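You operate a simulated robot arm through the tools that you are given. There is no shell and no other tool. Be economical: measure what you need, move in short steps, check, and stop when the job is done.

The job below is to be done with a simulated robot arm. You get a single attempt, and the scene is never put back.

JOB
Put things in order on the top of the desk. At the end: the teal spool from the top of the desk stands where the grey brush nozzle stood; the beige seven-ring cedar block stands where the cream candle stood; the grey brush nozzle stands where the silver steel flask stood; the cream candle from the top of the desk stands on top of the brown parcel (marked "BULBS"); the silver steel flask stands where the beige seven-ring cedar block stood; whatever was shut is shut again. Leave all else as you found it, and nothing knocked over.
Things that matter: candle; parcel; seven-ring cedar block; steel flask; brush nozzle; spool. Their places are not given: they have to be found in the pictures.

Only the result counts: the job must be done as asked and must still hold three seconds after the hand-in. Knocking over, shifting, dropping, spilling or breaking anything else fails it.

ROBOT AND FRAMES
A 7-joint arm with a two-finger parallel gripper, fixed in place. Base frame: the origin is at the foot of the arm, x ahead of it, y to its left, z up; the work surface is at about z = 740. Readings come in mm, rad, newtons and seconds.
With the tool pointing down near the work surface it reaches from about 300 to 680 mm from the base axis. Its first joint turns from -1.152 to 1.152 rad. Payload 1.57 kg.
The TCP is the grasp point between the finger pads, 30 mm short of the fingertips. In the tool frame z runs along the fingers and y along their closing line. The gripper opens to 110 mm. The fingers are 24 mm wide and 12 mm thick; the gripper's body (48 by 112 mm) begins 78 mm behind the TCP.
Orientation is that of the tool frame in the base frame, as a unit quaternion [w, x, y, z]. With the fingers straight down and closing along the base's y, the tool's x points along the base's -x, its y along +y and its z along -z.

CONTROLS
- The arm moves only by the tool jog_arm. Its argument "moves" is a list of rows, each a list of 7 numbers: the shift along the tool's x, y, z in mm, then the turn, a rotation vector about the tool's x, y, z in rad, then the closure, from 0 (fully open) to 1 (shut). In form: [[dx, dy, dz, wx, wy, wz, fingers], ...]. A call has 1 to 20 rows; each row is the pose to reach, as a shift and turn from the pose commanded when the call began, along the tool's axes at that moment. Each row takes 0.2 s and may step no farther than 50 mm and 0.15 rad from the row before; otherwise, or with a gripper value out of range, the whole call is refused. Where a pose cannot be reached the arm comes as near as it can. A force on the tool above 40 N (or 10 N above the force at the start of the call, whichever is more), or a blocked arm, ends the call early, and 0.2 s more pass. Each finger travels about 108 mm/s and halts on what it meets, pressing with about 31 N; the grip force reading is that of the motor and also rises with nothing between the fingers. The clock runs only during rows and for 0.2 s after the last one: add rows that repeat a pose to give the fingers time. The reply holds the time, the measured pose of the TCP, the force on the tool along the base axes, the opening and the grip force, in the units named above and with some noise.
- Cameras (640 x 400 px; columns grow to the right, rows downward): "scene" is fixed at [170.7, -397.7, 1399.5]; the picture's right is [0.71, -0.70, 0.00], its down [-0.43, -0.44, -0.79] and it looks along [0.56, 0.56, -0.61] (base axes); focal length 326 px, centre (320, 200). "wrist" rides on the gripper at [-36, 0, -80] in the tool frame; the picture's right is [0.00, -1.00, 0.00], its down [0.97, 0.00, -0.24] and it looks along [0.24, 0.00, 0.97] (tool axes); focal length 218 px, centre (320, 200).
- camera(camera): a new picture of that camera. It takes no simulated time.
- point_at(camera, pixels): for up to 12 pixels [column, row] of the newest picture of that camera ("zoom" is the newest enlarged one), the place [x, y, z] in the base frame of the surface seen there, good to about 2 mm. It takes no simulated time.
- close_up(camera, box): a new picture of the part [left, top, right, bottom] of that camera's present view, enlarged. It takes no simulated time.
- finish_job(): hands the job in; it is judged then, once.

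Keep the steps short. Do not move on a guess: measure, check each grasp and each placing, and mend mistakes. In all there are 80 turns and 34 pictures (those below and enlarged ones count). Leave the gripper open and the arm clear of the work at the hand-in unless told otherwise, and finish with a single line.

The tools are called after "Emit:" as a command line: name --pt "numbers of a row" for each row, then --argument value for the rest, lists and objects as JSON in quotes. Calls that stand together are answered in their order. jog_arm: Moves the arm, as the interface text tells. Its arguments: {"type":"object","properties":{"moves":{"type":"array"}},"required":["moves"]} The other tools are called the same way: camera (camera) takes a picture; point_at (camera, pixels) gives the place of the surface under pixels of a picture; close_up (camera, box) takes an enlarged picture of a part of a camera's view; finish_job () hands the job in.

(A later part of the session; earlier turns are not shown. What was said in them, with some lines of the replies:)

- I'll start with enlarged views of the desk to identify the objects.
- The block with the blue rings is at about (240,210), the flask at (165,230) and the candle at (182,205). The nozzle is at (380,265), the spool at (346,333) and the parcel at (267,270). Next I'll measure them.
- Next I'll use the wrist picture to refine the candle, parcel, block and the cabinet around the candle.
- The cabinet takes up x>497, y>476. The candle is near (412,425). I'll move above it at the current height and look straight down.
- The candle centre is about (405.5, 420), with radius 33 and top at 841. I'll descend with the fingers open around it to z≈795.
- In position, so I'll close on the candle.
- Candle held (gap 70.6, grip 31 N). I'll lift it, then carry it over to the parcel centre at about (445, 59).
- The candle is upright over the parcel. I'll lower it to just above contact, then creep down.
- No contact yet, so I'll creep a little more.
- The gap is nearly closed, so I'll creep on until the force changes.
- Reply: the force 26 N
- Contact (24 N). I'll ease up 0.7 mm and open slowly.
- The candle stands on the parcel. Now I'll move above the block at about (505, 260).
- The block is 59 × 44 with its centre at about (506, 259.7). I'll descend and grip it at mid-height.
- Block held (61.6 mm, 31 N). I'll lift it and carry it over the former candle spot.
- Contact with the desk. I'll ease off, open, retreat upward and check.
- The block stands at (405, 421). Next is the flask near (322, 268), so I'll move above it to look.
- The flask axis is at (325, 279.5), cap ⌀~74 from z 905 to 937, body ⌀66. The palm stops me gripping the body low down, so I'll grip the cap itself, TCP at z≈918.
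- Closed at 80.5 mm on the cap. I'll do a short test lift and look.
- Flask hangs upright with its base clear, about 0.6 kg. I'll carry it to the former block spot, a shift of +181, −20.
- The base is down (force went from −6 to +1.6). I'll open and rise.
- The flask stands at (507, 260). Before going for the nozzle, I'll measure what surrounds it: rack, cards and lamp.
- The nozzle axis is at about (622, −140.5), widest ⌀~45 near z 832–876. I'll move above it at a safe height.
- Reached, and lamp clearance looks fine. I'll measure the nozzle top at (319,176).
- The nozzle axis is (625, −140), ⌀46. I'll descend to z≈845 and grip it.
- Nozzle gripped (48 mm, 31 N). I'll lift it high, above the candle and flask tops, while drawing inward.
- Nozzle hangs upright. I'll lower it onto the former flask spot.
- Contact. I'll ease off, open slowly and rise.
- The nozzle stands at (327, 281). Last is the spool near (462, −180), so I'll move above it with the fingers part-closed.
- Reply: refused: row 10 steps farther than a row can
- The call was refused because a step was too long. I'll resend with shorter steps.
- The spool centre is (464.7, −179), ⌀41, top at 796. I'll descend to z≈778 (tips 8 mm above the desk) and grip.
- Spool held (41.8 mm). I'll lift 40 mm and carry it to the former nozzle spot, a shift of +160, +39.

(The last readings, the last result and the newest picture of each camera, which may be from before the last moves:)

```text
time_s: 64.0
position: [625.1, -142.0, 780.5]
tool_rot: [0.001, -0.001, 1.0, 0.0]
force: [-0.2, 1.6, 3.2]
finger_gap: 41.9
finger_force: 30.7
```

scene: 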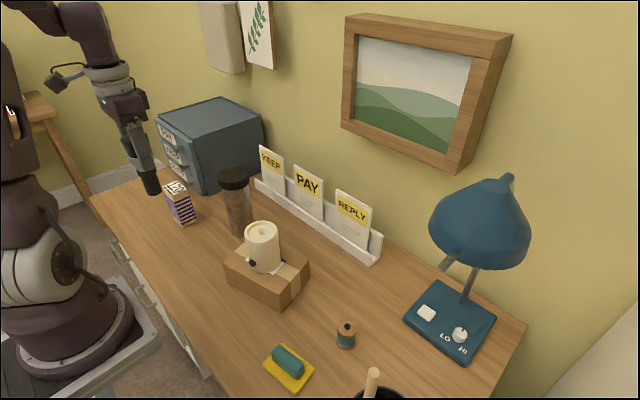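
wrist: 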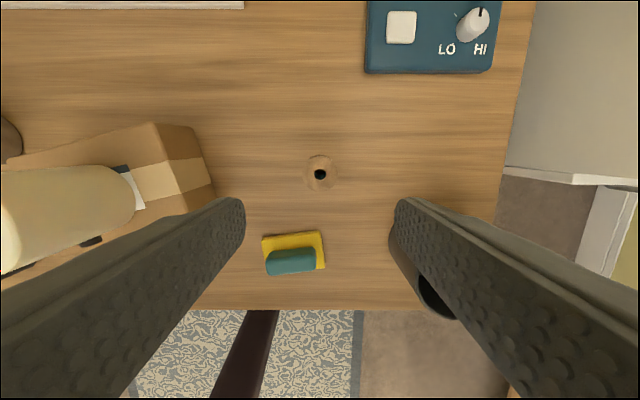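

Contact is light (+3 N). I'll open and rise.

Emit:
jog_arm --pt "0 0 0.2 0 0 0 0.7" --pt "0 0 0.2 0 0 0 0.5" --pt "0 0 0.2 0 0 0 0.3" --pt "0 0 0.2 0 0 0 0.3" --pt "0 0 0.2 0 0 0 0.3" --pt "0 0 -30 0 0 0 0.3" --pt "0 0 -75 0 0 0 0.3" --pt "0 0 -120 0 0 0 0.3" --pt "0 0 -165 0 0 0 0.3" --pt "0 0 -210 0 0 0 0.3" --pt "0 0 -240 0 0 0 0.3" --pt "0 0 -240 0 0 0 0.3"

Emit:
camera --camera "wrist"

Emit:
point_at --camera "wrist" --pixels '[[310, 170], [330, 170], [320, 160], [320, 185]]'

```text
time_s: 66.6
position: [623.7, -141.3, 1021.7]
tool_rot: [0.001, 0.001, 1.0, 0.0]
force: [0.4, 0.8, -0.7]
finger_gap: 76.9
finger_force: 0.1
```

```text
8 pictures are left
```

wrist: 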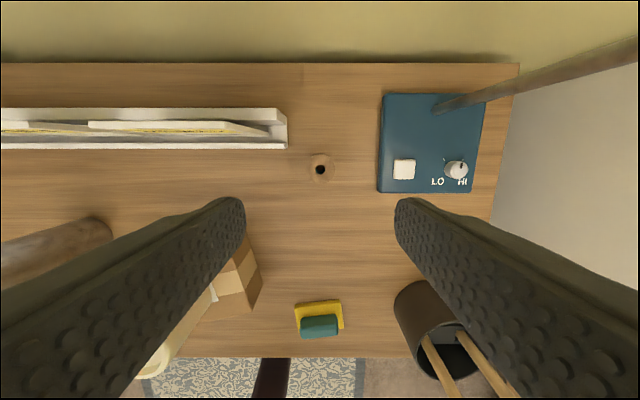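

```text
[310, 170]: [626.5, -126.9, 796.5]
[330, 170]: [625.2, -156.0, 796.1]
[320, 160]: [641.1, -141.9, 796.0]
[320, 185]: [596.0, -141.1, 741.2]
```

The spool stands at about (625, −141). I'll move the arm back to a clear central pose, open the gripper and check the whole desk.

Emit:
jog_arm --pt "20 35 -10 0 0 0 0.3" --pt "40 75 -20 0 0 0 0.3" --pt "65 110 -30 0 0 0 0.2" --pt "90 145 -40 0 0 0 0" --pt "115 180 -40 0 0 0 0" --pt "140 215 -40 0 0 0 0" --pt "165 250 -40 0 0 0 0" --pt "165 250 -40 0 0 0 0"

Emit:
camera --camera "scene"

Emit:
point_at --camera "scene" --pixels '[[226, 264], [256, 244], [281, 289], [289, 360], [405, 320], [262, 228]]'

```text
time_s: 68.4
position: [458.6, 108.7, 1061.6]
tool_rot: [0.0, 0.0, 1.0, 0.0]
force: [0.0, -0.5, -0.4]
finger_gap: 110.0
finger_force: 0.1
```

```text
7 pictures are left
```

scene: 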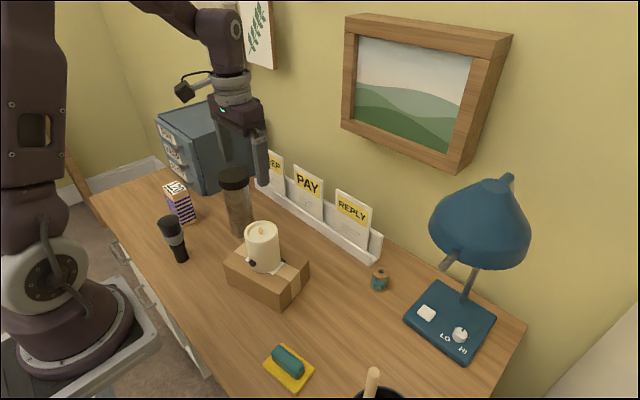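

```text
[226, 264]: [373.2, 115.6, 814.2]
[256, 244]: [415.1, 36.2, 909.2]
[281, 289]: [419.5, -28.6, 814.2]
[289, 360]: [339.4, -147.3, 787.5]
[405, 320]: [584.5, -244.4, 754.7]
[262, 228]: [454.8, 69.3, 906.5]
```

All five objects are upright in their places, the parcel and everything else I re-measured are where they were, and the arm is clear with the gripper open. Handing in.

Emit:
finish_job

```text
The job is handed in.
```

The desk is in order and handed in: the candle stands on the parcel, and the block, flask, nozzle and spool each stand in their asked-for places; nothing was knocked over, and nothing shut was opened.
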